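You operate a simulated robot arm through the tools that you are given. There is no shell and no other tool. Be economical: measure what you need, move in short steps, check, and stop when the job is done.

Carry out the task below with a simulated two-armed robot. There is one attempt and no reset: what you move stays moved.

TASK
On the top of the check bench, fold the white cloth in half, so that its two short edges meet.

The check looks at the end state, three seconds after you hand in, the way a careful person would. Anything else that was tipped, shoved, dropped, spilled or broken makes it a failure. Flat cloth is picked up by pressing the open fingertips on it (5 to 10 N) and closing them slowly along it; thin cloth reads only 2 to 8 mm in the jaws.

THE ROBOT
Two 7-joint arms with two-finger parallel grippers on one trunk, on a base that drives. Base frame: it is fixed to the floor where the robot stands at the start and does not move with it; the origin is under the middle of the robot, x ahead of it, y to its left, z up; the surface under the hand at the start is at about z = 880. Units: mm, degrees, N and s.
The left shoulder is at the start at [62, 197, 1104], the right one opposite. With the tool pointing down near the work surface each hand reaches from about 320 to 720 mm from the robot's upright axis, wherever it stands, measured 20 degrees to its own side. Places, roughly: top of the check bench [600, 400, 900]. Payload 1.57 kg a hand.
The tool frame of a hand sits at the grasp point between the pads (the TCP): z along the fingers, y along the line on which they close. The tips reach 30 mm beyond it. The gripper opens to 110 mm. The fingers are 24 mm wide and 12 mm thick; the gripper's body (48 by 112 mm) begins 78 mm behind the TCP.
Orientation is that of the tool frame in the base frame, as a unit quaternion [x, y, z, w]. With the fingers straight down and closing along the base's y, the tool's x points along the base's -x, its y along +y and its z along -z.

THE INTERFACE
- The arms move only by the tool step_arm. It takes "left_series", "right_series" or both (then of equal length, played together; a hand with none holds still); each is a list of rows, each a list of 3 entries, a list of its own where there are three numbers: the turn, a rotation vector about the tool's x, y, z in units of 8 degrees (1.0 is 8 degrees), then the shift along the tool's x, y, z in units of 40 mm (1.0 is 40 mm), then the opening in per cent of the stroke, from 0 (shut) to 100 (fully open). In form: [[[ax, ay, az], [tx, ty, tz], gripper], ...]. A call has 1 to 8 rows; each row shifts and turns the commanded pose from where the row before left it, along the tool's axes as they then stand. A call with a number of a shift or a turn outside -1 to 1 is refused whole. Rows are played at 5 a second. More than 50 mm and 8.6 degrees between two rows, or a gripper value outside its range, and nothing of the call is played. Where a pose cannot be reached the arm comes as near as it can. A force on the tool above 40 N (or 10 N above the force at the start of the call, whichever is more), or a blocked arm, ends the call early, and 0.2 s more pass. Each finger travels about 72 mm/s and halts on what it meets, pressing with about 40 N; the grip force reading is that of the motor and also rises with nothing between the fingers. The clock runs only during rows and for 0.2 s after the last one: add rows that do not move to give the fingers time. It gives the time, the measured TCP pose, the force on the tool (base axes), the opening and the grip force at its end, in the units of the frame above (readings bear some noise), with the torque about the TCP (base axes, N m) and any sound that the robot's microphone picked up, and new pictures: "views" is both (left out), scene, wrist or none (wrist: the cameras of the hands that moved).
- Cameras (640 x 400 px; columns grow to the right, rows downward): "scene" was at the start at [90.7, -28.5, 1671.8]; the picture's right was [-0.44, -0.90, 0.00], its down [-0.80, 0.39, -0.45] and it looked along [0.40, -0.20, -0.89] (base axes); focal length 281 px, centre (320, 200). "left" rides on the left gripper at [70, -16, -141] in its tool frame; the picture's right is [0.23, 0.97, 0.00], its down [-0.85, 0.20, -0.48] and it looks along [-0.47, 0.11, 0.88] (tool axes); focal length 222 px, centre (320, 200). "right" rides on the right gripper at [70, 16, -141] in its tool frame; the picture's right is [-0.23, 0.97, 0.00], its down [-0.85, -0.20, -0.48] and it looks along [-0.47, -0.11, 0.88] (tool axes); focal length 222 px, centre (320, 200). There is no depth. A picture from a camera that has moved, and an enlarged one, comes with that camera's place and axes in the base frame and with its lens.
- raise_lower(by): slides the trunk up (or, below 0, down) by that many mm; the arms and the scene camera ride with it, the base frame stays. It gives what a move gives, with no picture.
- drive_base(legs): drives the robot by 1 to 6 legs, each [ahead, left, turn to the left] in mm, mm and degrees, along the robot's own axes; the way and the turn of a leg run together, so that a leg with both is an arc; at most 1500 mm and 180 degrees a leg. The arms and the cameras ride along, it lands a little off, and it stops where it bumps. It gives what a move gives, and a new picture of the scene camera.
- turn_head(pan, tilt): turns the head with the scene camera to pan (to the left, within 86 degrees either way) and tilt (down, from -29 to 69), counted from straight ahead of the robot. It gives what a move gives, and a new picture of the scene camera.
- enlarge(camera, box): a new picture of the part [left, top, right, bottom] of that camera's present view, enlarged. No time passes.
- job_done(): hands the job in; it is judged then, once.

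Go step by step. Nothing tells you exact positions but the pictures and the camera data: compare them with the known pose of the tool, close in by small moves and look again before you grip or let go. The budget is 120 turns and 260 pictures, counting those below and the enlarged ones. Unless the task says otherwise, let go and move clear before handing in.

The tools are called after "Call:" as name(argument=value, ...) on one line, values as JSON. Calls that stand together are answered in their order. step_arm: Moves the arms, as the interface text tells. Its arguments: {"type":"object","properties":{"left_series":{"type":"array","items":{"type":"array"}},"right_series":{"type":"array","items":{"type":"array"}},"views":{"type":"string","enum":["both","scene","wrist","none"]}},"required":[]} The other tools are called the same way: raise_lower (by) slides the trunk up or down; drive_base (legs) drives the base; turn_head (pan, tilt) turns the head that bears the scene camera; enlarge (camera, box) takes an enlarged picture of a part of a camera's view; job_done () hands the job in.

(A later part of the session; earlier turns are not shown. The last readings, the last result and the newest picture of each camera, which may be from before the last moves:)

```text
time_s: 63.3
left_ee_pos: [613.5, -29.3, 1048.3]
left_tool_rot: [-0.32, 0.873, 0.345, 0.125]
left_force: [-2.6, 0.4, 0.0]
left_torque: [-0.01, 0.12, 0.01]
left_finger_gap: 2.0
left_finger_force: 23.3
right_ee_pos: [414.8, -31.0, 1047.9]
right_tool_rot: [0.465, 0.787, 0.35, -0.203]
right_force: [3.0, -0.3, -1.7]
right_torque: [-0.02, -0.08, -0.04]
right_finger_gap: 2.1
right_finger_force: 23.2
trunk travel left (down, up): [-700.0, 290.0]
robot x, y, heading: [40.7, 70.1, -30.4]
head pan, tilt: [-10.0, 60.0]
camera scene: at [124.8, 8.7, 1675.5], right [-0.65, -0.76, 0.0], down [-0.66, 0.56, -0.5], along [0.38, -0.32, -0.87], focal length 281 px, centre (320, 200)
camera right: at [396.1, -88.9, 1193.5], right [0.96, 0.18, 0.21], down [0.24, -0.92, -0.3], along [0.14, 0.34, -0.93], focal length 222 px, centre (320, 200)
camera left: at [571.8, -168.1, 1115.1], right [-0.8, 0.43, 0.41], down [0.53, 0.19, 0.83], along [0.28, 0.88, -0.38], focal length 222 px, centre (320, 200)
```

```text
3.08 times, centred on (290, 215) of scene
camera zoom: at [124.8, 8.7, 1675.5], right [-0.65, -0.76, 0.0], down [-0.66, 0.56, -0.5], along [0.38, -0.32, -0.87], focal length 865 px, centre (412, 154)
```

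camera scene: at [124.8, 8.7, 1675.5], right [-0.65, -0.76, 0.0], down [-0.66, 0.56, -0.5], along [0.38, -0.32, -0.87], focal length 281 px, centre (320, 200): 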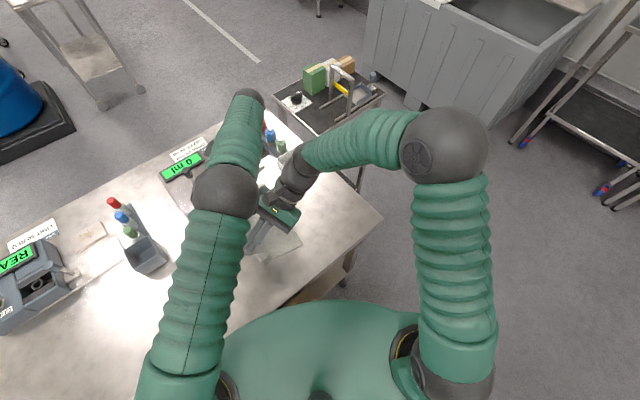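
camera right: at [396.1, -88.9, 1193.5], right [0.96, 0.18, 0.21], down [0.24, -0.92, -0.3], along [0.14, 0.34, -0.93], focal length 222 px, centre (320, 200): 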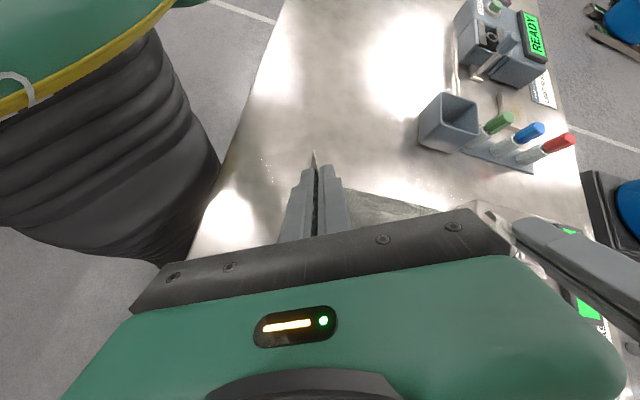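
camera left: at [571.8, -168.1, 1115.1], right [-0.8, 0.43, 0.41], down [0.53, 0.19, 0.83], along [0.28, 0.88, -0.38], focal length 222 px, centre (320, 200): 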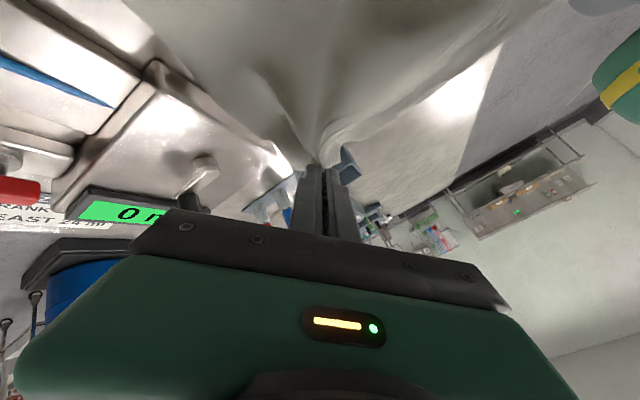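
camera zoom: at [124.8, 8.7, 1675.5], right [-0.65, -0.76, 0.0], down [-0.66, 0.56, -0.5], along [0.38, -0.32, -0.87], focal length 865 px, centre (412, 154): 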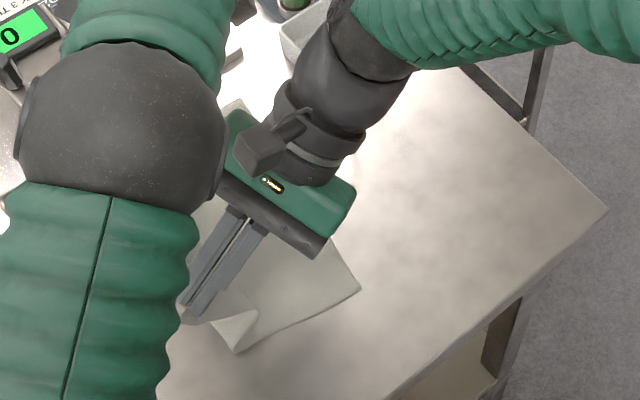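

Call:
step_arm(left_series=[[[0, 0, 0], [-0.11, 0.015, 0.35], 0], [[0, 0, 0], [-0.11, 0.015, 0.35], 0], [[0, 0, 0], [0, 0, 0], 0], [[0, 0, 0], [0, 0, 0], 0]], right_series=[[[0, 0, 0], [0.012, 0.09, 0.356], 0], [[0, 0, 0], [0.012, 0.09, 0.356], 0], [[0, 0, 0], [0, 0, 0], 0], [[0, 0, 0], [0, 0, 0], 0]], views="none")

Call:
drive_base(legs=[[18, -30, 0], [17, -30, 0]])

Call:
step_arm(left_series=[[[0, 0, 0], [0, 0, 0], 0], [[0, 0, 0], [0, 0, 0], 0], [[0, 0, 0], [0, 0, 0], 0], [[0, 0, 0], [0, 0, 0], 0], [[0, 0, 0], [0, 0, 0], 0], [[0, 0, 0], [0, 0, 0], 0]], right_series=[[[0, 0, 0], [0, 0, 0], 0], [[0, 0, 0], [0, 0, 0], 0], [[0, 0, 0], [0, 0, 0], 0], [[0, 0, 0], [0, 0, 0], 0], [[0, 0, 0], [0, 0, 0], 0], [[0, 0, 0], [0, 0, 0], 0]], views="wrist")

Call:
enlarge(camera="scene", box=[200, 150, 380, 280])

```text
time_s: 64.3
left_ee_pos: [619.5, -6.3, 1032.4]
left_tool_rot: [-0.321, 0.873, 0.345, 0.125]
left_force: [-5.1, -0.1, -0.1]
left_torque: [-0.01, 0.16, 0.03]
left_finger_gap: 1.9
left_finger_force: 24.1
right_ee_pos: [419.9, -8.7, 1033.1]
right_tool_rot: [0.464, 0.788, 0.351, -0.203]
right_force: [5.3, -0.6, -0.1]
right_torque: [-0.05, -0.15, -0.02]
right_finger_gap: 1.8
right_finger_force: 23.7
trunk travel left (down, up): [-700.0, 290.0]
robot x, y, heading: [42.8, 69.7, -30.0]
head pan, tilt: [-10.0, 60.0]
```

```text
time_s: 65.6
left_ee_pos: [614.6, -76.2, 1036.2]
left_tool_rot: [-0.322, 0.873, 0.344, 0.126]
left_force: [-6.2, 0.4, 0.8]
left_torque: [-0.02, 0.12, 0.05]
left_finger_gap: 1.8
left_finger_force: 23.3
right_ee_pos: [414.4, -79.2, 1034.5]
right_tool_rot: [0.464, 0.788, 0.351, -0.201]
right_force: [4.9, -0.2, 0.2]
right_torque: [-0.07, -0.13, -0.1]
right_finger_gap: 2.0
right_finger_force: 23.6
trunk travel left (down, up): [-700.0, 290.0]
robot x, y, heading: [42.9, -4.1, -29.9]
head pan, tilt: [-10.0, 60.0]
camera scene: at [116.7, -63.8, 1675.9], right [-0.65, -0.76, 0.0], down [-0.66, 0.56, -0.5], along [0.38, -0.32, -0.87], focal length 281 px, centre (320, 200)
```

scene: 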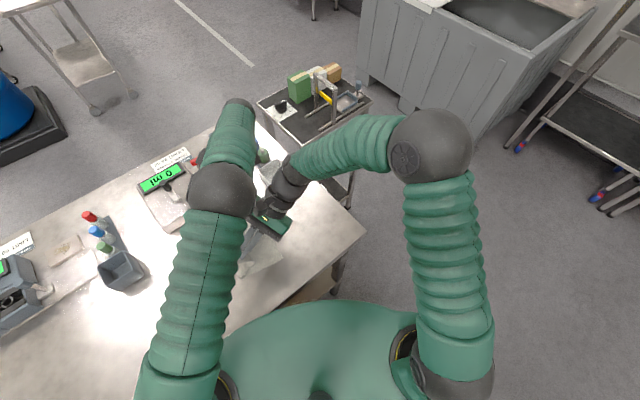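

```text
time_s: 67.0
left_ee_pos: [617.9, -74.8, 1034.9]
left_tool_rot: [-0.321, 0.874, 0.344, 0.124]
left_force: [-5.5, 0.7, 0.5]
left_torque: [0.01, 0.14, 0.06]
left_finger_gap: 2.1
left_finger_force: 23.2
right_ee_pos: [417.8, -77.3, 1033.9]
right_tool_rot: [0.465, 0.788, 0.35, -0.201]
right_force: [4.9, 0.1, -0.4]
right_torque: [-0.02, -0.17, -0.08]
right_finger_gap: 1.8
right_finger_force: 22.9
trunk travel left (down, up): [-700.0, 290.0]
robot x, y, heading: [45.7, -2.0, -30.3]
head pan, tilt: [-10.0, 60.0]
camera right: at [397.9, -135.3, 1179.5], right [0.96, 0.18, 0.21], down [0.24, -0.92, -0.3], along [0.14, 0.34, -0.93], focal length 222 px, centre (320, 200)
camera left: at [575.6, -214.2, 1099.5], right [-0.8, 0.43, 0.41], down [0.53, 0.19, 0.83], along [0.28, 0.88, -0.38], focal length 222 px, centre (320, 200)
```

right: 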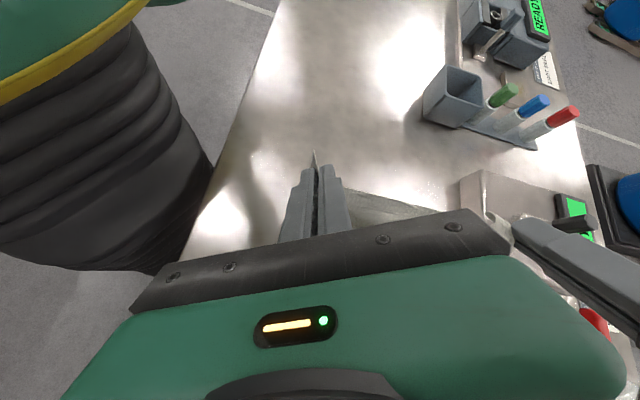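
left: 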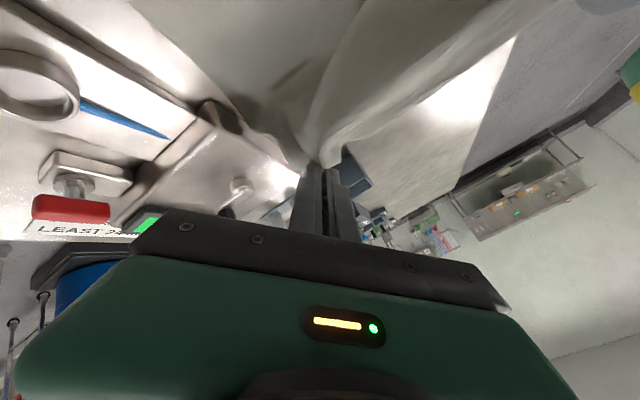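

```text
3.08 times, centred on (290, 215) of scene
camera zoom: at [123.4, -64.2, 1675.5], right [-0.65, -0.76, 0.0], down [-0.66, 0.56, -0.5], along [0.38, -0.32, -0.87], focal length 865 px, centre (412, 154)
```

zoom: 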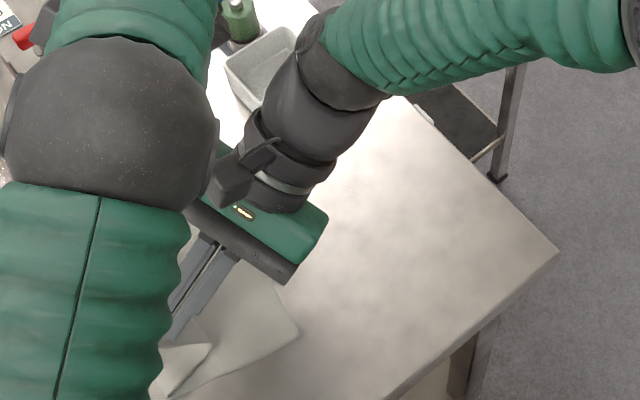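

Call:
drive_base(legs=[[-30, 52, 0]])

Call:
step_arm(left_series=[[[0, 0, 0], [-0.175, 0.33, -0.21], 0], [[0, 0, 0], [-0.235, 0.28, -0.21], 0], [[0, 0, 0], [0, 0, 0], 0], [[0, 0, 0], [0, 0, 0], 0], [[0, 0, 0], [0, 0, 0], 0], [[0, 0, 0], [0, 0, 0], 0]], right_series=[[[0, 0, 0], [0.34, 0.175, -0.175], 0], [[0, 0, 0], [0.34, 0.175, -0.175], 0], [[0, 0, 0], [0, 0, 0], 0], [[0, 0, 0], [0, 0, 0], 0], [[0, 0, 0], [0, 0, 0], 0], [[0, 0, 0], [0, 0, 0], 0]], views="both")

Call:
enlarge(camera="scene", box=[200, 150, 380, 280])

```text
time_s: 68.0
left_ee_pos: [610.3, -37.7, 1037.7]
left_tool_rot: [-0.318, 0.871, 0.35, 0.13]
left_force: [-4.8, -1.0, 0.5]
left_torque: [0.07, 0.14, 0.0]
left_finger_gap: 2.1
left_finger_force: 23.5
right_ee_pos: [412.0, -39.1, 1034.6]
right_tool_rot: [0.463, 0.785, 0.357, -0.204]
right_force: [4.7, -1.1, -0.3]
right_torque: [0.07, -0.04, 0.0]
right_finger_gap: 1.8
right_finger_force: 23.0
trunk travel left (down, up): [-700.0, 290.0]
robot x, y, heading: [45.3, 56.4, -30.4]
head pan, tilt: [-10.0, 60.0]
camera scene: at [116.1, -30.7, 1674.8], right [-0.65, -0.76, -0.01], down [-0.66, 0.57, -0.49], along [0.38, -0.31, -0.87], focal length 281 px, centre (320, 200)
```

scene: 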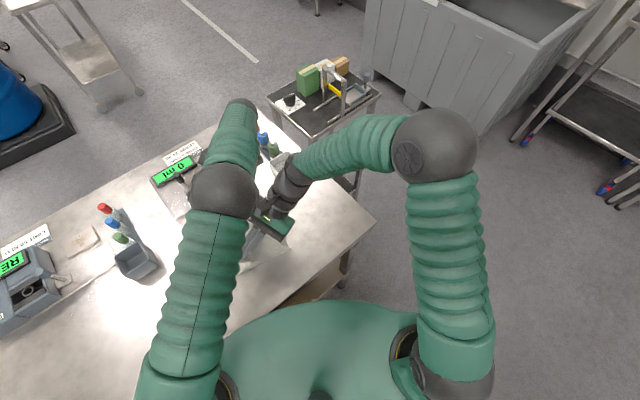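

```text
time_s: 69.3
left_ee_pos: [614.3, -6.5, 1065.7]
left_tool_rot: [-0.32, 0.875, 0.343, 0.124]
left_force: [-3.2, 1.1, 0.5]
left_torque: [-0.03, 0.1, 0.0]
left_finger_gap: 2.0
left_finger_force: 23.2
right_ee_pos: [416.0, -7.6, 1065.6]
right_tool_rot: [0.467, 0.788, 0.348, -0.2]
right_force: [3.1, -0.4, 0.3]
right_torque: [-0.01, -0.16, -0.06]
right_finger_gap: 2.4
right_finger_force: 23.5
trunk travel left (down, up): [-700.0, 290.0]
robot x, y, heading: [41.0, 58.3, -30.3]
head pan, tilt: [-10.0, 60.0]
camera scene: at [131.2, 5.6, 1675.6], right [-0.65, -0.76, 0.01], down [-0.66, 0.56, -0.5], along [0.38, -0.33, -0.87], focal length 281 px, centre (320, 200)
camera right: at [396.8, -65.0, 1212.3], right [0.96, 0.18, 0.21], down [0.24, -0.93, -0.3], along [0.14, 0.33, -0.93], focal length 222 px, centre (320, 200)
camera left: at [572.5, -145.3, 1132.0], right [-0.8, 0.44, 0.41], down [0.53, 0.19, 0.83], along [0.29, 0.88, -0.39], focal length 222 px, centre (320, 200)
```

scene: 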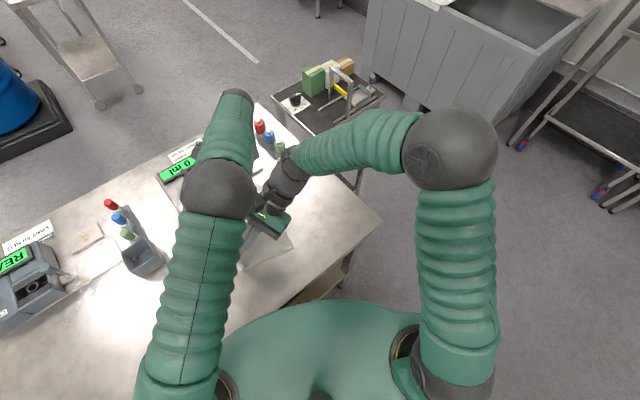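
right: 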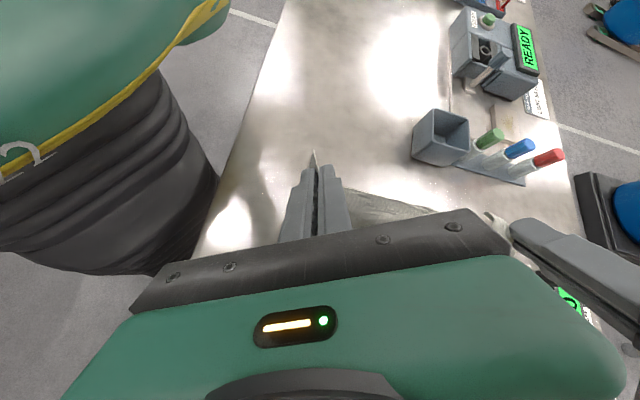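
left: 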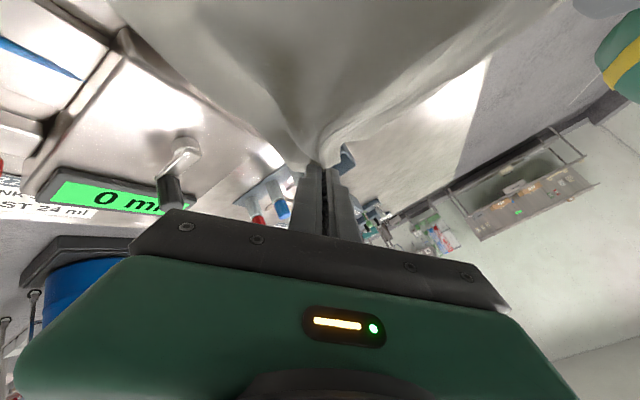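

```text
3.08 times, centred on (290, 215) of scene
camera zoom: at [131.2, 5.6, 1675.6], right [-0.65, -0.76, 0.01], down [-0.66, 0.56, -0.5], along [0.38, -0.33, -0.87], focal length 865 px, centre (412, 154)
```

zoom: 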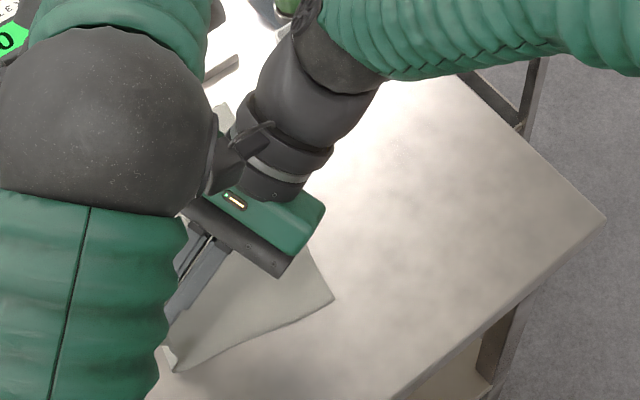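

Call:
enlarge(camera="scene", box=[245, 155, 305, 200])

```text
8.89 times, centred on (275, 178) of scene
camera zoom: at [131.2, 5.6, 1675.6], right [-0.65, -0.76, 0.01], down [-0.66, 0.56, -0.5], along [0.38, -0.33, -0.87], focal length 2500 px, centre (720, 400)
```

zoom: 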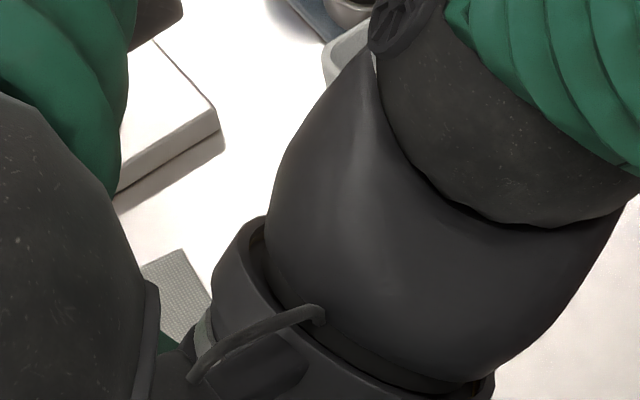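

The lower layer is rotated about 11° and close to the scale plate at the far side. I pull the hands 35 mm toward the robot while the cloth is taut, to straighten it.

Call:
step_arm(left_series=[[[0, 0, 0], [0.22, 0.19, -0.04], 0], [[0, 0, 0], [0.22, 0.19, -0.04], 0], [[0, 0, 0], [0.22, 0.19, 0], 0], [[0, 0, 0], [0, 0, 0], 0], [[0, 0, 0], [0, 0, 0], 0], [[0, 0, 0], [0, 0, 0], 0]], right_series=[[[0, 0, 0], [0.133, -0.26, -0.04], 0], [[0, 0, 0], [0.133, -0.26, -0.04], 0], [[0, 0, 0], [0.133, -0.26, 0], 0], [[0, 0, 0], [0, 0, 0], 0], [[0, 0, 0], [0, 0, 0], 0], [[0, 0, 0], [0, 0, 0], 0]], views="wrist")

Call:
enlarge(camera="scene", box=[200, 150, 340, 270])

```text
time_s: 70.8
left_ee_pos: [575.8, -13.8, 1070.5]
left_tool_rot: [-0.32, 0.874, 0.344, 0.127]
left_force: [-2.5, 1.0, 0.6]
left_torque: [-0.02, 0.11, 0.0]
left_finger_gap: 2.0
left_finger_force: 23.4
right_ee_pos: [378.3, -16.9, 1067.0]
right_tool_rot: [0.467, 0.787, 0.351, -0.2]
right_force: [2.4, -0.1, 0.4]
right_torque: [-0.01, -0.04, -0.04]
right_finger_gap: 1.9
right_finger_force: 23.5
trunk travel left (down, up): [-700.0, 290.0]
robot x, y, heading: [43.1, 55.2, -30.3]
head pan, tilt: [-10.0, 60.0]
camera right: at [358.4, -74.2, 1213.8], right [0.96, 0.18, 0.21], down [0.24, -0.92, -0.3], along [0.14, 0.34, -0.93], focal length 222 px, centre (320, 200)
camera left: at [533.3, -151.1, 1135.6], right [-0.8, 0.44, 0.41], down [0.52, 0.19, 0.83], along [0.29, 0.88, -0.38], focal length 222 px, centre (320, 200)
```

right: 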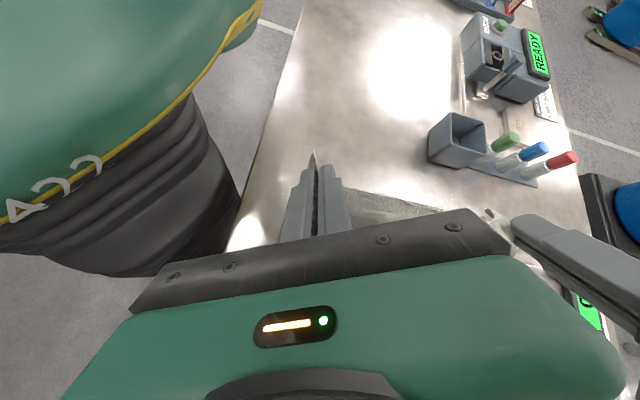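
left: 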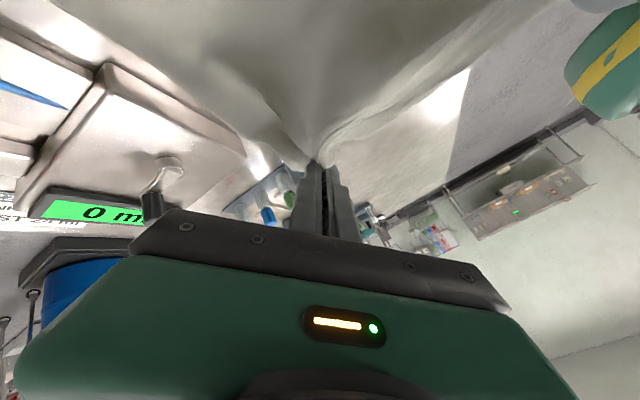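

```text
3.33 times, centred on (270, 210) of scene
camera zoom: at [124.6, -4.8, 1675.6], right [-0.65, -0.76, 0.0], down [-0.66, 0.56, -0.5], along [0.38, -0.32, -0.87], focal length 938 px, centre (487, 167)
```

zoom: 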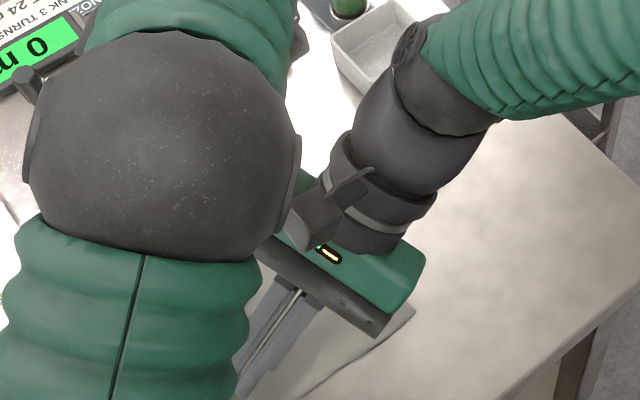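

The near edge is now straight along y at x ≈ 403, with NR ≈ (405,-153). I come over the fold line in a taut arc, alternating arm moves and short drives.

Call:
step_arm(left_series=[[[0, 0, 0], [0.18, -0.6, -0.025], 0], [[0, 0, 0], [0.18, -0.6, -0.025], 0], [[0, 0, 0], [0, 0, 0], 0], [[0, 0, 0], [0, 0, 0], 0]], right_series=[[[0, 0, 0], [-0.62, -0.04, -0.075], 0], [[0, 0, 0], [-0.62, -0.04, -0.075], 0], [[0, 0, 0], [0, 0, 0], 0], [[0, 0, 0], [0, 0, 0], 0]], views="none")

Call:
drive_base(legs=[[15, -26, 0]])

Call:
step_arm(left_series=[[[0, 0, 0], [0.08, -0.384, 0.278], 0], [[0, 0, 0], [0.08, -0.384, 0.278], 0], [[0, 0, 0], [0, 0, 0], 0], [[0, 0, 0], [0, 0, 0], 0], [[0, 0, 0], [0, 0, 0], 0]], right_series=[[[0, 0, 0], [-0.41, 0, 0.25], 0], [[0, 0, 0], [-0.41, 0, 0.25], 0], [[0, 0, 0], [0, 0, 0], 0], [[0, 0, 0], [0, 0, 0], 0], [[0, 0, 0], [0, 0, 0], 0]], views="none")

Call:
drive_base(legs=[[15, -26, 0]])

Call:
step_arm(left_series=[[[0, 0, 0], [0, 0, 0], 0], [[0, 0, 0], [0, 0, 0], 0], [[0, 0, 0], [0, 0, 0], 0], [[0, 0, 0], [0, 0, 0], 0]], right_series=[[[0, 0, 0], [0, 0, 0], 0], [[0, 0, 0], [0, 0, 0], 0], [[0, 0, 0], [0, 0, 0], 0], [[0, 0, 0], [0, 0, 0], 0]], views="both")

Call:
enlarge(camera="scene", box=[200, 160, 340, 280])

```text
time_s: 71.8
left_ee_pos: [597.0, -47.2, 1042.9]
left_tool_rot: [-0.32, 0.874, 0.343, 0.126]
left_force: [-1.3, 0.0, -0.3]
left_torque: [-0.01, 0.06, 0.03]
left_finger_gap: 2.1
left_finger_force: 24.0
right_ee_pos: [399.6, -51.3, 1036.9]
right_tool_rot: [0.466, 0.787, 0.35, -0.201]
right_force: [0.8, -0.2, -0.1]
right_torque: [0.0, -0.04, 0.01]
right_finger_gap: 1.8
right_finger_force: 23.9
trunk travel left (down, up): [-700.0, 290.0]
robot x, y, heading: [43.5, 55.5, -30.3]
head pan, tilt: [-10.0, 60.0]
```

```text
time_s: 72.6
left_ee_pos: [597.3, -68.4, 1045.3]
left_tool_rot: [-0.321, 0.875, 0.34, 0.125]
left_force: [-2.6, 0.7, -0.3]
left_torque: [-0.06, 0.06, 0.04]
left_finger_gap: 2.0
left_finger_force: 24.1
right_ee_pos: [402.6, -74.3, 1037.6]
right_tool_rot: [0.466, 0.789, 0.348, -0.199]
right_force: [2.5, -0.2, 0.3]
right_torque: [-0.09, -0.06, -0.01]
right_finger_gap: 1.9
right_finger_force: 23.5
trunk travel left (down, up): [-700.0, 290.0]
robot x, y, heading: [41.3, 30.7, -30.5]
head pan, tilt: [-10.0, 60.0]
camera scene: at [123.9, -27.6, 1675.9], right [-0.65, -0.76, 0.0], down [-0.66, 0.56, -0.5], along [0.38, -0.33, -0.87], focal length 281 px, centre (320, 200)
```

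scene: 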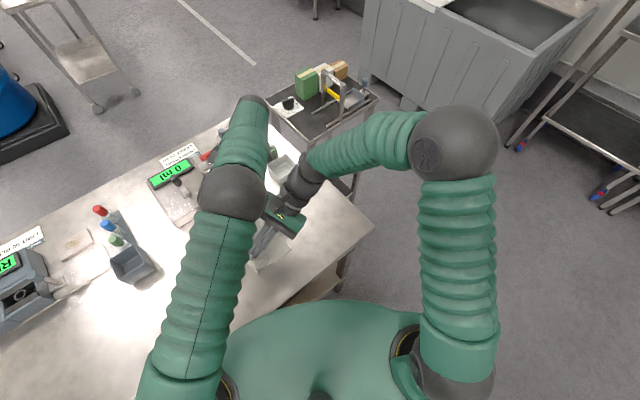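

```text
time_s: 73.8
left_ee_pos: [612.7, -79.1, 1010.2]
left_tool_rot: [-0.32, 0.874, 0.343, 0.125]
left_force: [-2.7, -0.7, 0.1]
left_torque: [0.0, 0.03, -0.01]
left_finger_gap: 1.8
left_finger_force: 24.0
right_ee_pos: [414.8, -82.7, 1003.7]
right_tool_rot: [0.466, 0.787, 0.351, -0.2]
right_force: [2.3, 0.0, 1.1]
right_torque: [-0.03, -0.07, 0.0]
right_finger_gap: 1.9
right_finger_force: 22.9
trunk travel left (down, up): [-700.0, 290.0]
robot x, y, heading: [43.3, 26.8, -30.2]
head pan, tilt: [-10.0, 60.0]
```

```text
time_s: 74.6
left_ee_pos: [612.2, -101.8, 1011.4]
left_tool_rot: [-0.321, 0.875, 0.34, 0.124]
left_force: [-2.5, 0.1, 0.5]
left_torque: [-0.05, 0.08, -0.03]
left_finger_gap: 1.9
left_finger_force: 23.9
right_ee_pos: [414.1, -104.3, 1005.4]
right_tool_rot: [0.466, 0.789, 0.347, -0.199]
right_force: [2.7, 0.0, 1.1]
right_torque: [-0.05, -0.09, -0.06]
right_finger_gap: 1.9
right_finger_force: 23.9
trunk travel left (down, up): [-700.0, 290.0]
robot x, y, heading: [44.6, -4.6, -30.3]
head pan, tilt: [-10.0, 60.0]
camera scene: at [122.7, -58.2, 1675.9], right [-0.65, -0.76, 0.0], down [-0.66, 0.56, -0.5], along [0.38, -0.33, -0.87], focal length 281 px, centre (320, 200)
```

scene: 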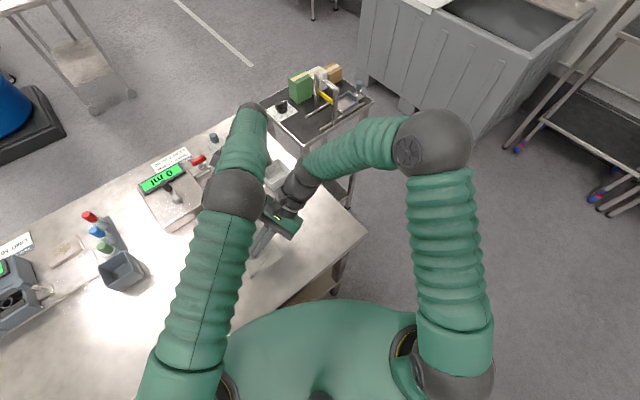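

```text
time_s: 75.6
left_ee_pos: [616.0, -98.7, 1010.6]
left_tool_rot: [-0.321, 0.876, 0.339, 0.124]
left_force: [-2.7, 0.1, -0.6]
left_torque: [-0.01, 0.09, -0.01]
left_finger_gap: 2.2
left_finger_force: 23.8
right_ee_pos: [420.3, -101.4, 1004.0]
right_tool_rot: [0.467, 0.789, 0.346, -0.199]
right_force: [2.6, 0.3, -0.4]
right_torque: [0.01, -0.03, -0.02]
right_finger_gap: 2.0
right_finger_force: 23.2
trunk travel left (down, up): [-700.0, 290.0]
robot x, y, heading: [43.2, -2.9, -30.6]
head pan, tilt: [-10.0, 60.0]
camera scene: at [131.0, -56.2, 1675.5], right [-0.65, -0.76, 0.01], down [-0.66, 0.56, -0.5], along [0.38, -0.33, -0.87], focal length 281 px, centre (320, 200)
camera right: at [399.7, -157.0, 1150.1], right [0.96, 0.18, 0.21], down [0.24, -0.93, -0.29], along [0.14, 0.33, -0.93], focal length 222 px, centre (320, 200)
camera left: at [574.4, -235.7, 1076.3], right [-0.8, 0.44, 0.4], down [0.53, 0.2, 0.83], along [0.28, 0.88, -0.39], focal length 222 px, centre (320, 200)
```

scene: 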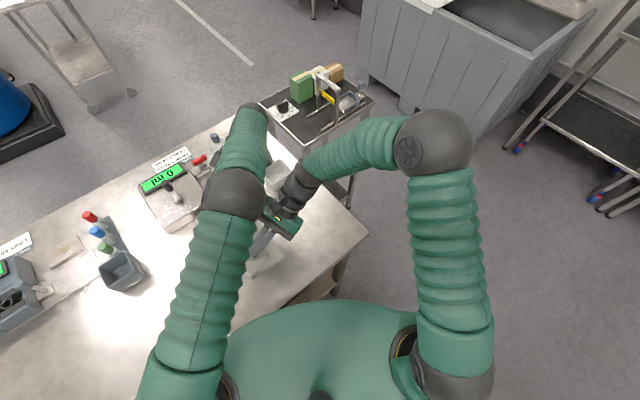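
right: 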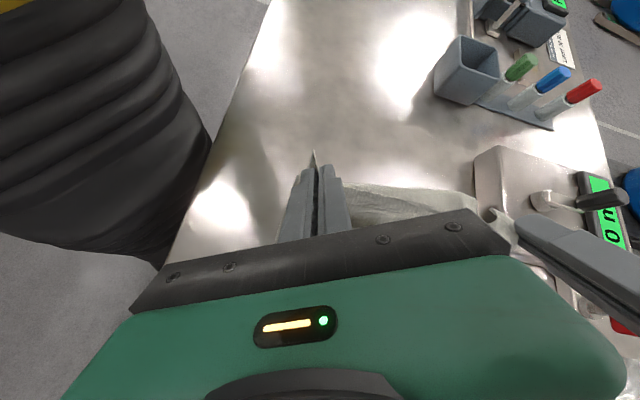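
left: 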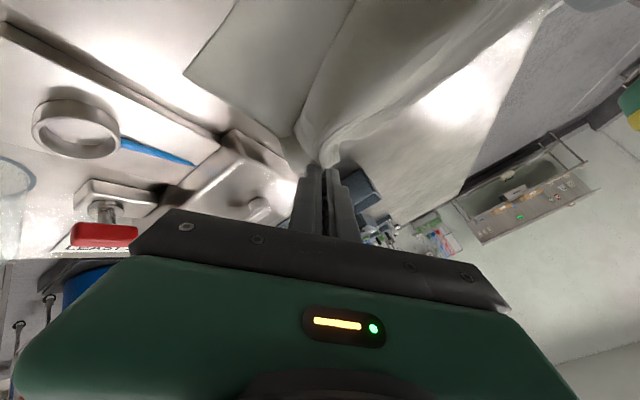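

```text
3.33 times, centred on (270, 220) of scene
camera zoom: at [131.0, -56.2, 1675.5], right [-0.65, -0.76, 0.01], down [-0.66, 0.56, -0.5], along [0.38, -0.33, -0.87], focal length 938 px, centre (487, 133)
```

zoom: 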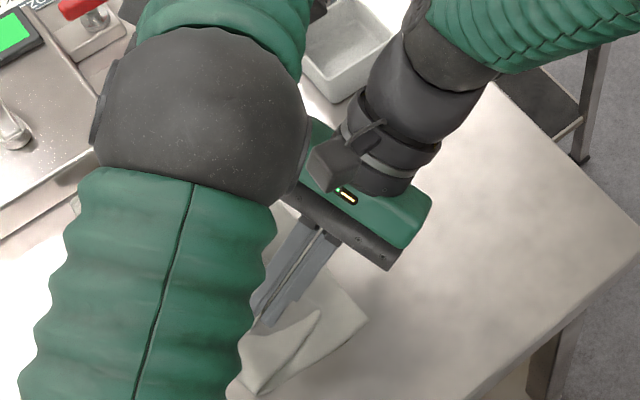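

The far lower corner is visible at FR ≈ (659,-147), and NR is ≈ (404,-155). I bring the upper edge over it and then down.

Call:
step_arm(left_series=[[[0, 0, 0], [0.36, -0.66, -0.09], 0], [[0, 0, 0], [0.36, -0.66, -0.09], 0], [[0, 0, 0], [0.2275, -0.27, 0.378], 0], [[0, 0, 0], [0.2275, -0.27, 0.378], 0], [[0, 0, 0], [0, 0, 0], 0], [[0, 0, 0], [0, 0, 0], 0], [[0, 0, 0], [0, 0, 0], 0]], right_series=[[[0, 0, 0], [-0.76, -0.25, -0.28], 0], [[0, 0, 0], [-0.76, -0.25, -0.28], 0], [[0, 0, 0], [-0.34, -0.175, 0.3475], 0], [[0, 0, 0], [-0.34, -0.175, 0.3475], 0], [[0, 0, 0], [0, 0, 0], 0], [[0, 0, 0], [0, 0, 0], 0], [[0, 0, 0], [0, 0, 0], 0]], views="both")

Call:
enlarge(camera="scene", box=[200, 160, 340, 280])

```text
time_s: 77.2
left_ee_pos: [622.3, -150.0, 933.9]
left_tool_rot: [-0.321, 0.875, 0.34, 0.125]
left_force: [0.4, 0.4, 0.7]
left_torque: [0.0, 0.01, 0.0]
left_finger_gap: 2.0
left_finger_force: 23.4
left hand out of reach, approached as far as the arm can: row 2
right_ee_pos: [429.4, -165.2, 932.9]
right_tool_rot: [0.466, 0.789, 0.348, -0.199]
right_force: [-0.6, -0.2, -0.9]
right_torque: [0.02, 0.01, -0.01]
right_finger_gap: 1.8
right_finger_force: 23.9
trunk travel left (down, up): [-700.0, 290.0]
robot x, y, heading: [43.1, -3.2, -30.8]
head pan, tilt: [-10.0, 60.0]
camera scene: at [127.3, -62.8, 1675.4], right [-0.65, -0.76, 0.0], down [-0.66, 0.56, -0.5], along [0.38, -0.32, -0.87], focal length 281 px, centre (320, 200)
camera right: at [410.2, -222.6, 1078.8], right [0.96, 0.18, 0.21], down [0.24, -0.93, -0.29], along [0.14, 0.33, -0.93], focal length 222 px, centre (320, 200)
camera left: at [579.9, -287.4, 999.8], right [-0.8, 0.44, 0.4], down [0.52, 0.2, 0.83], along [0.28, 0.88, -0.39], focal length 222 px, centre (320, 200)
```

scene: 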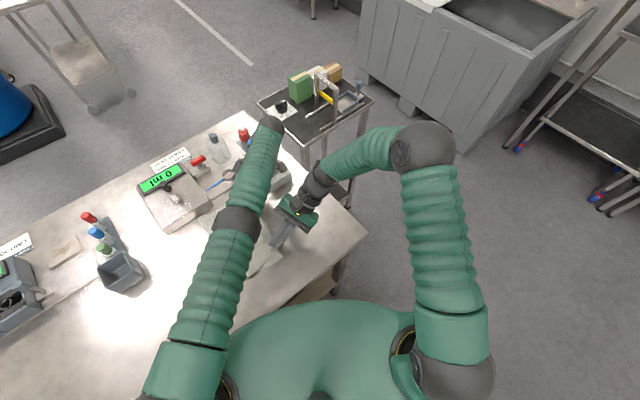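
right: 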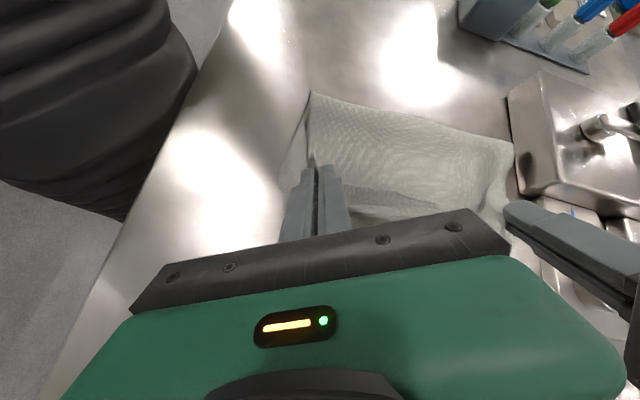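
left: 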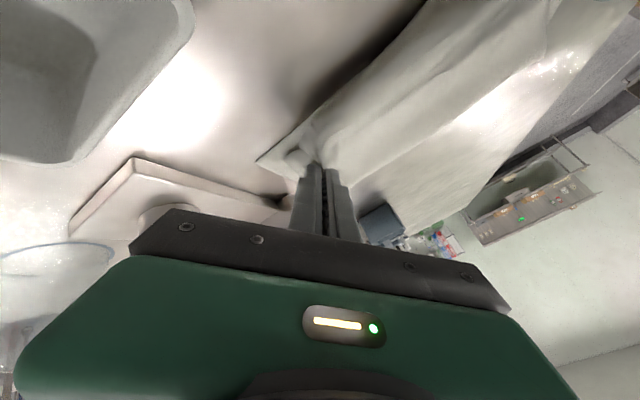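

```text
3.33 times, centred on (270, 220) of scene
camera zoom: at [127.3, -62.8, 1675.4], right [-0.65, -0.76, 0.0], down [-0.66, 0.56, -0.5], along [0.38, -0.32, -0.87], focal length 938 px, centre (487, 133)
```

zoom: 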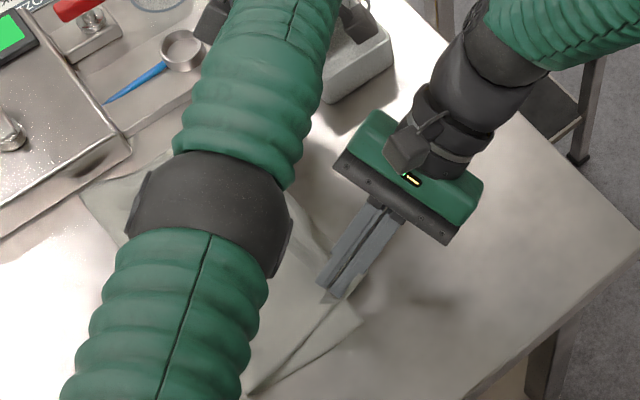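

Both tips are about 30 mm above their target corners. I lower the last bit.

Call:
step_arm(left_series=[[[0, 0, 0], [0.085, -0.135, 0.12], 0], [[0, 0, 0], [0.1, -0.135, 0.12], 0], [[0, 0, 0], [0, 0, 0], 0], [[0, 0, 0], [0, 0, 0], 0], [[0, 0, 0], [0, 0, 0], 0]], right_series=[[[0, 0, 0], [-0.17, -0.0875, 0.17], 0], [[0, 0, 0], [-0.17, -0.0875, 0.17], 0], [[0, 0, 0], [0, 0, 0], 0], [[0, 0, 0], [0, 0, 0], 0], [[0, 0, 0], [0, 0, 0], 0]], views="wrist")

```text
time_s: 78.4
left_ee_pos: [617.1, -148.4, 920.1]
left_tool_rot: [-0.321, 0.875, 0.341, 0.126]
left_force: [0.3, 0.3, -0.3]
left_torque: [-0.03, 0.0, 0.0]
left_finger_gap: 2.0
left_finger_force: 24.3
left hand out of reach, approached as far as the arm can: row 1, 2
right_ee_pos: [430.1, -166.2, 914.5]
right_tool_rot: [0.466, 0.789, 0.349, -0.198]
right_force: [2.1, -2.3, 23.4]
right_torque: [0.17, -0.19, 0.0]
right_finger_gap: 1.8
right_finger_force: 23.8
trunk travel left (down, up): [-700.0, 290.0]
robot x, y, heading: [40.3, -1.0, -30.2]
head pan, tilt: [-10.0, 60.0]
camera right: at [409.3, -222.0, 1060.5], right [0.96, 0.18, 0.21], down [0.24, -0.93, -0.29], along [0.14, 0.33, -0.93], focal length 222 px, centre (320, 200)
camera left: at [574.4, -286.5, 985.7], right [-0.8, 0.44, 0.4], down [0.52, 0.2, 0.83], along [0.29, 0.88, -0.39], focal length 222 px, centre (320, 200)
```

right: 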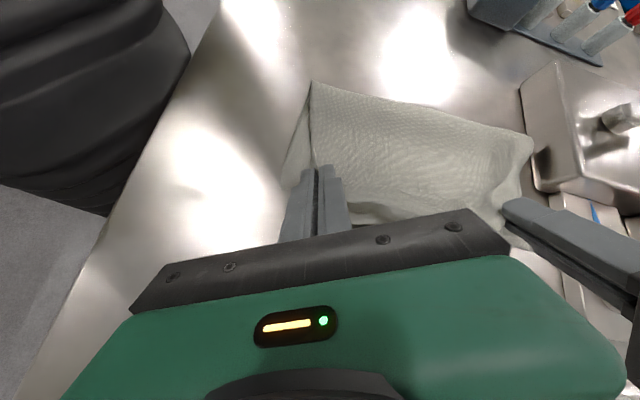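
left: 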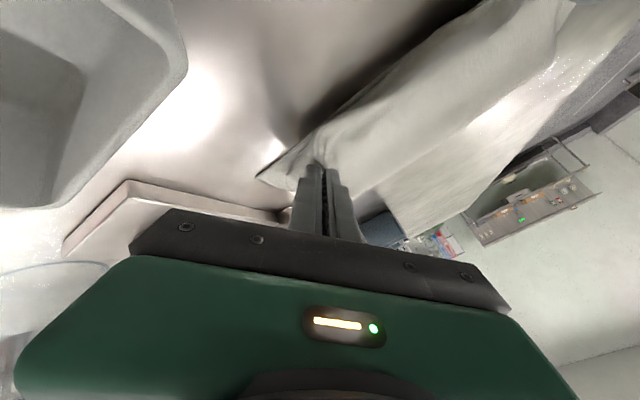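

Right has contact and left is about 15 mm above. I ease the right hand up slightly and open both gently.

Call:
step_arm(left_series=[[[0, 0, 0], [0, 0, 0], 0], [[0, 0, 0], [0, 0, 0], 3], [[0, 0, 0], [0, 0, 0], 7], [[0, 0, 0], [0, 0, 0], 12], [[0, 0, 0], [0, 0, 0], 18], [[0, 0, 0], [0, 0, 0], 18], [[0, 0, 0], [0, 0, 0], 18]], right_series=[[[0, 0, 0], [0.08, 0.05, -0.1], 0], [[0, 0, 0], [0, 0, 0], 3], [[0, 0, 0], [0, 0, 0], 7], [[0, 0, 0], [0, 0, 0], 12], [[0, 0, 0], [0, 0, 0], 18], [[0, 0, 0], [0, 0, 0], 18], [[0, 0, 0], [0, 0, 0], 18]], views="wrist")

```text
time_s: 80.0
left_ee_pos: [616.8, -148.6, 919.2]
left_tool_rot: [-0.32, 0.875, 0.341, 0.126]
left_force: [1.0, 1.5, 10.5]
left_torque: [0.09, -0.04, -0.01]
left_finger_gap: 15.6
left_finger_force: 0.1
right_ee_pos: [429.3, -165.1, 918.3]
right_tool_rot: [0.465, 0.789, 0.348, -0.198]
right_force: [0.4, 0.4, -0.4]
right_torque: [-0.02, 0.0, 0.01]
right_finger_gap: 19.5
right_finger_force: 0.1
trunk travel left (down, up): [-700.0, 290.0]
robot x, y, heading: [41.8, -1.8, -30.6]
head pan, tilt: [-10.0, 60.0]
camera right: at [408.9, -221.5, 1064.6], right [0.96, 0.18, 0.21], down [0.24, -0.93, -0.29], along [0.14, 0.33, -0.93], focal length 222 px, centre (320, 200)
camera left: at [575.0, -286.5, 985.7], right [-0.8, 0.44, 0.4], down [0.52, 0.2, 0.83], along [0.29, 0.88, -0.39], focal length 222 px, centre (320, 200)
```

right: 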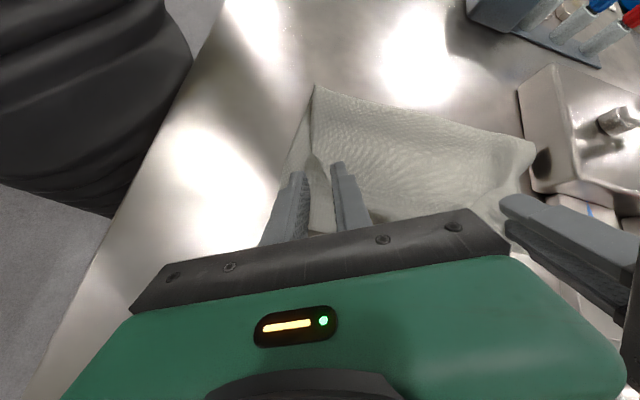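
left: 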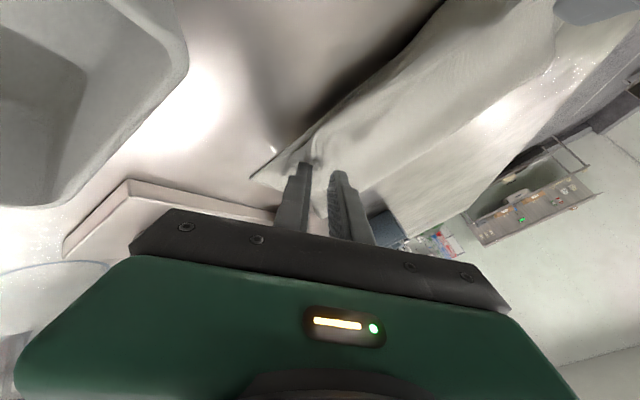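

Released. I retract both hands slowly along their fingers.

Call:
step_arm(left_series=[[[0, 0, 0], [0, 0, -0.2], 18], [[0, 0, 0], [0, 0, -0.4], 20], [[0, 0, 0], [0, 0, -0.5], 20], [[0, 0, 0], [0, 0, -0.7], 20], [[0, 0, 0], [0, 0, -0.7], 20], [[0, 0, 0], [-0.3, 0.36, -0.7], 20], [[0, 0, 0], [-0.3, 0.36, -0.7], 20], [[0, 0, 0], [0, 0, 0], 20]], right_series=[[[0, 0, 0], [0, 0, -0.2], 18], [[0, 0, 0], [0, 0, -0.4], 20], [[0, 0, 0], [0, 0, -0.5], 20], [[0, 0, 0], [0, 0, -0.7], 20], [[0, 0, 0], [0, 0, -0.7], 20], [[0, 0, 0], [0.4, 0.2, -0.7], 20], [[0, 0, 0], [0.4, 0.2, -0.7], 20], [[0, 0, 0], [0, 0, 0], 20]], views="both")

Call:
enlarge(camera="scene", box=[190, 160, 340, 280])

```text
time_s: 81.8
left_ee_pos: [592.0, -186.9, 1028.7]
left_tool_rot: [-0.32, 0.876, 0.339, 0.126]
left_force: [0.6, -0.1, 0.5]
left_torque: [-0.01, 0.0, 0.02]
left_finger_gap: 21.8
left_finger_force: 0.1
left hand out of reach, approached as far as the arm can: row 2, 3, 4, 5, 6, 7
right_ee_pos: [426.6, -258.0, 1046.9]
right_tool_rot: [0.467, 0.788, 0.349, -0.199]
right_force: [0.4, 0.6, 0.7]
right_torque: [0.02, 0.03, 0.0]
right_finger_gap: 22.0
right_finger_force: 0.0
trunk travel left (down, up): [-700.0, 290.0]
robot x, y, heading: [46.2, -1.9, -30.4]
head pan, tilt: [-10.0, 60.0]
camera scene: at [126.1, -65.4, 1675.4], right [-0.65, -0.76, 0.0], down [-0.66, 0.56, -0.5], along [0.38, -0.32, -0.87], focal length 281 px, centre (320, 200)
camera right: at [407.9, -314.8, 1193.2], right [0.96, 0.18, 0.21], down [0.24, -0.93, -0.29], along [0.14, 0.33, -0.93], focal length 222 px, centre (320, 200)
camera left: at [548.8, -324.9, 1095.0], right [-0.8, 0.44, 0.4], down [0.52, 0.2, 0.83], along [0.29, 0.88, -0.39], focal length 222 px, centre (320, 200)
```

scene: 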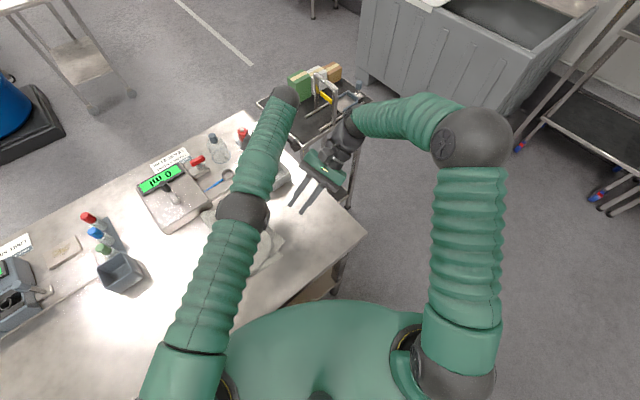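
right: 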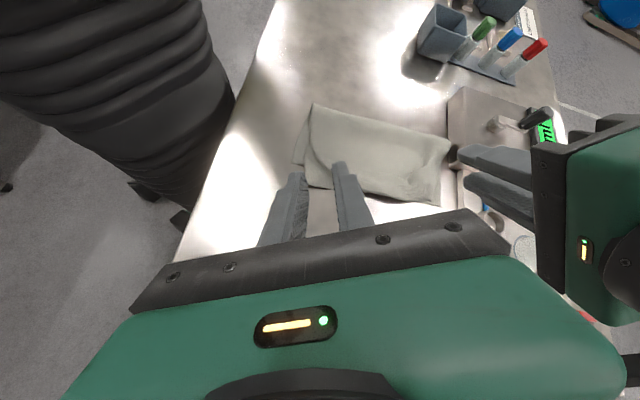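
left: 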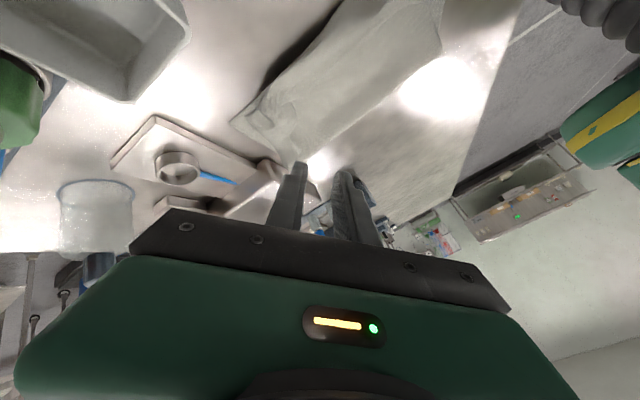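

```text
3.33 times, centred on (265, 220) of scene
camera zoom: at [126.1, -65.4, 1675.4], right [-0.65, -0.76, 0.0], down [-0.66, 0.56, -0.5], along [0.38, -0.32, -0.87], focal length 938 px, centre (503, 133)
```

zoom: 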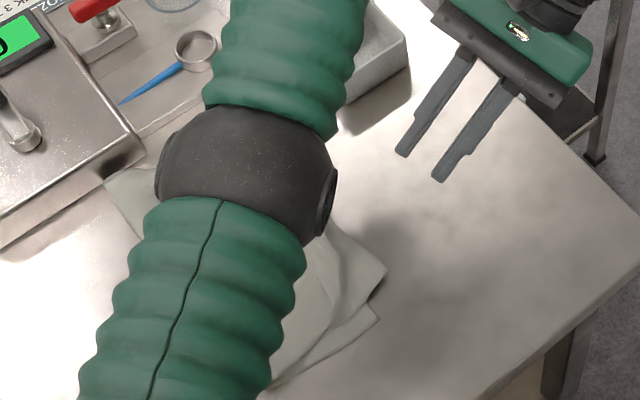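

The fold looks good. I straighten the hands and clear the view to inspect it.

Call:
step_arm(left_series=[[[0.766, 0.643, 0], [0, 0, -0.3], 20], [[0.766, 0.643, 0], [0, 0, -0.3], 20], [[0.766, 0.643, 0], [0, 0, -0.3], 20], [[0.766, 0.643, 0], [0, 0, 0], 20], [[0.766, 0.643, 0], [0, 0, 0], 20], [[0.766, 0.643, 0], [0, 0, 0], 20], [[0, 0, 0], [0, 0, 0], 20]], right_series=[[[0.458, -0.889, 0], [0, 0, 0], 20], [[0.458, -0.889, 0], [0, 0, 0], 20], [[0.458, -0.889, 0], [0, 0, 0], 20], [[0.458, -0.889, 0], [0, 0, 0], 20], [[0.458, -0.889, 0], [0, 0, 0], 20], [[0.458, -0.889, 0], [0, 0, 0], 20], [[0, 0, 0], [0, 0, 0], 20]], views="none")

Call:
drive_base(legs=[[-100, 173, 0]])

Call:
step_arm(left_series=[[[0, 0, 0], [0, 0, 0], 20], [[0, 0, 0], [0, 0, 0], 20], [[0, 0, 0], [0, 0, 0], 20], [[0, 0, 0], [0, 0, 0], 20], [[0, 0, 0], [0, 0, 0], 20]], views="both")

```text
time_s: 83.4
left_ee_pos: [593.1, -203.0, 1060.3]
left_tool_rot: [-0.342, 0.938, -0.047, -0.015]
left_force: [-0.1, -0.2, -0.6]
left_torque: [0.0, 0.04, 0.03]
left_finger_gap: 22.1
left_finger_force: 0.1
right_ee_pos: [428.5, -257.1, 1049.7]
right_tool_rot: [0.515, 0.857, 0.002, 0.017]
right_force: [0.5, 0.2, -0.2]
right_torque: [-0.04, 0.01, -0.02]
right_finger_gap: 21.7
right_finger_force: 0.1
trunk travel left (down, up): [-700.0, 290.0]
robot x, y, heading: [46.4, -2.0, -30.7]
head pan, tilt: [-10.0, 60.0]
```

```text
time_s: 85.0
left_ee_pos: [597.2, -3.0, 1059.8]
left_tool_rot: [-0.343, 0.938, -0.045, -0.015]
left_force: [-0.7, -0.9, -0.2]
left_torque: [-0.02, -0.01, -0.04]
left_finger_gap: 22.0
left_finger_force: 0.1
right_ee_pos: [430.7, -56.8, 1048.8]
right_tool_rot: [0.515, 0.857, 0.003, 0.016]
right_force: [1.7, -0.7, 0.3]
right_torque: [-0.03, 0.0, 0.02]
right_finger_gap: 22.1
right_finger_force: 0.1
trunk travel left (down, up): [-700.0, 290.0]
robot x, y, heading: [47.3, 204.3, -30.6]
head pan, tilt: [-10.0, 60.0]
camera scene: at [129.4, 135.2, 1675.3], right [-0.65, -0.76, 0.0], down [-0.66, 0.56, -0.5], along [0.38, -0.32, -0.87], focal length 281 px, centre (320, 200)
```

scene: 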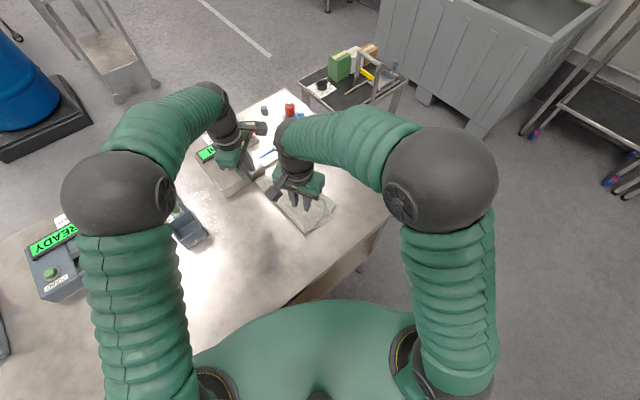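

```text
time_s: 86.2
left_ee_pos: [595.2, 2.1, 1061.2]
left_tool_rot: [-0.344, 0.938, -0.047, -0.016]
left_force: [-0.4, 0.6, -0.4]
left_torque: [0.0, -0.01, 0.03]
left_finger_gap: 22.2
left_finger_force: 0.0
right_ee_pos: [430.2, -53.4, 1050.2]
right_tool_rot: [0.514, 0.858, 0.002, 0.017]
right_force: [-0.5, -0.5, -0.5]
right_torque: [0.01, 0.01, 0.0]
right_finger_gap: 22.0
right_finger_force: 0.1
trunk travel left (down, up): [-700.0, 290.0]
robot x, y, heading: [45.3, 199.9, -30.4]
head pan, tilt: [-10.0, 60.0]
camera scene: at [130.2, 140.4, 1675.5], right [-0.65, -0.76, 0.0], down [-0.66, 0.56, -0.5], along [0.38, -0.32, -0.87], focal length 281 px, centre (320, 200)
camera left: at [552.5, -42.2, 1208.1], right [-0.8, 0.59, -0.06], down [0.52, 0.75, 0.41], along [0.29, 0.3, -0.91], focal length 222 px, centre (320, 200)
```

scene: 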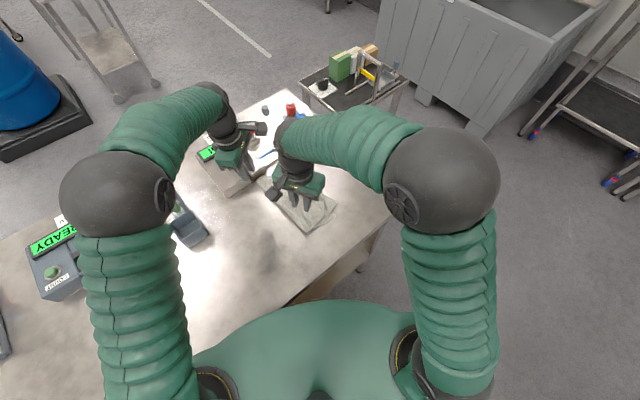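
left: 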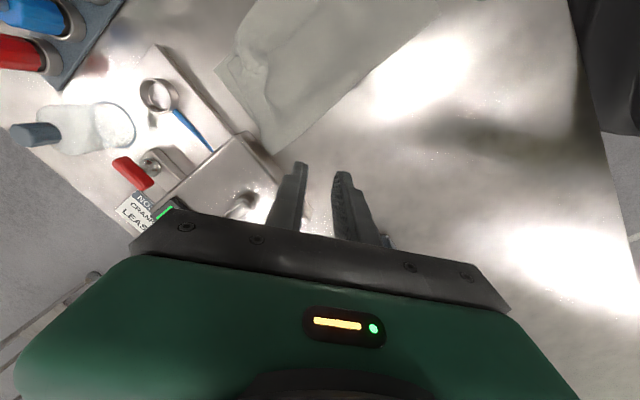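

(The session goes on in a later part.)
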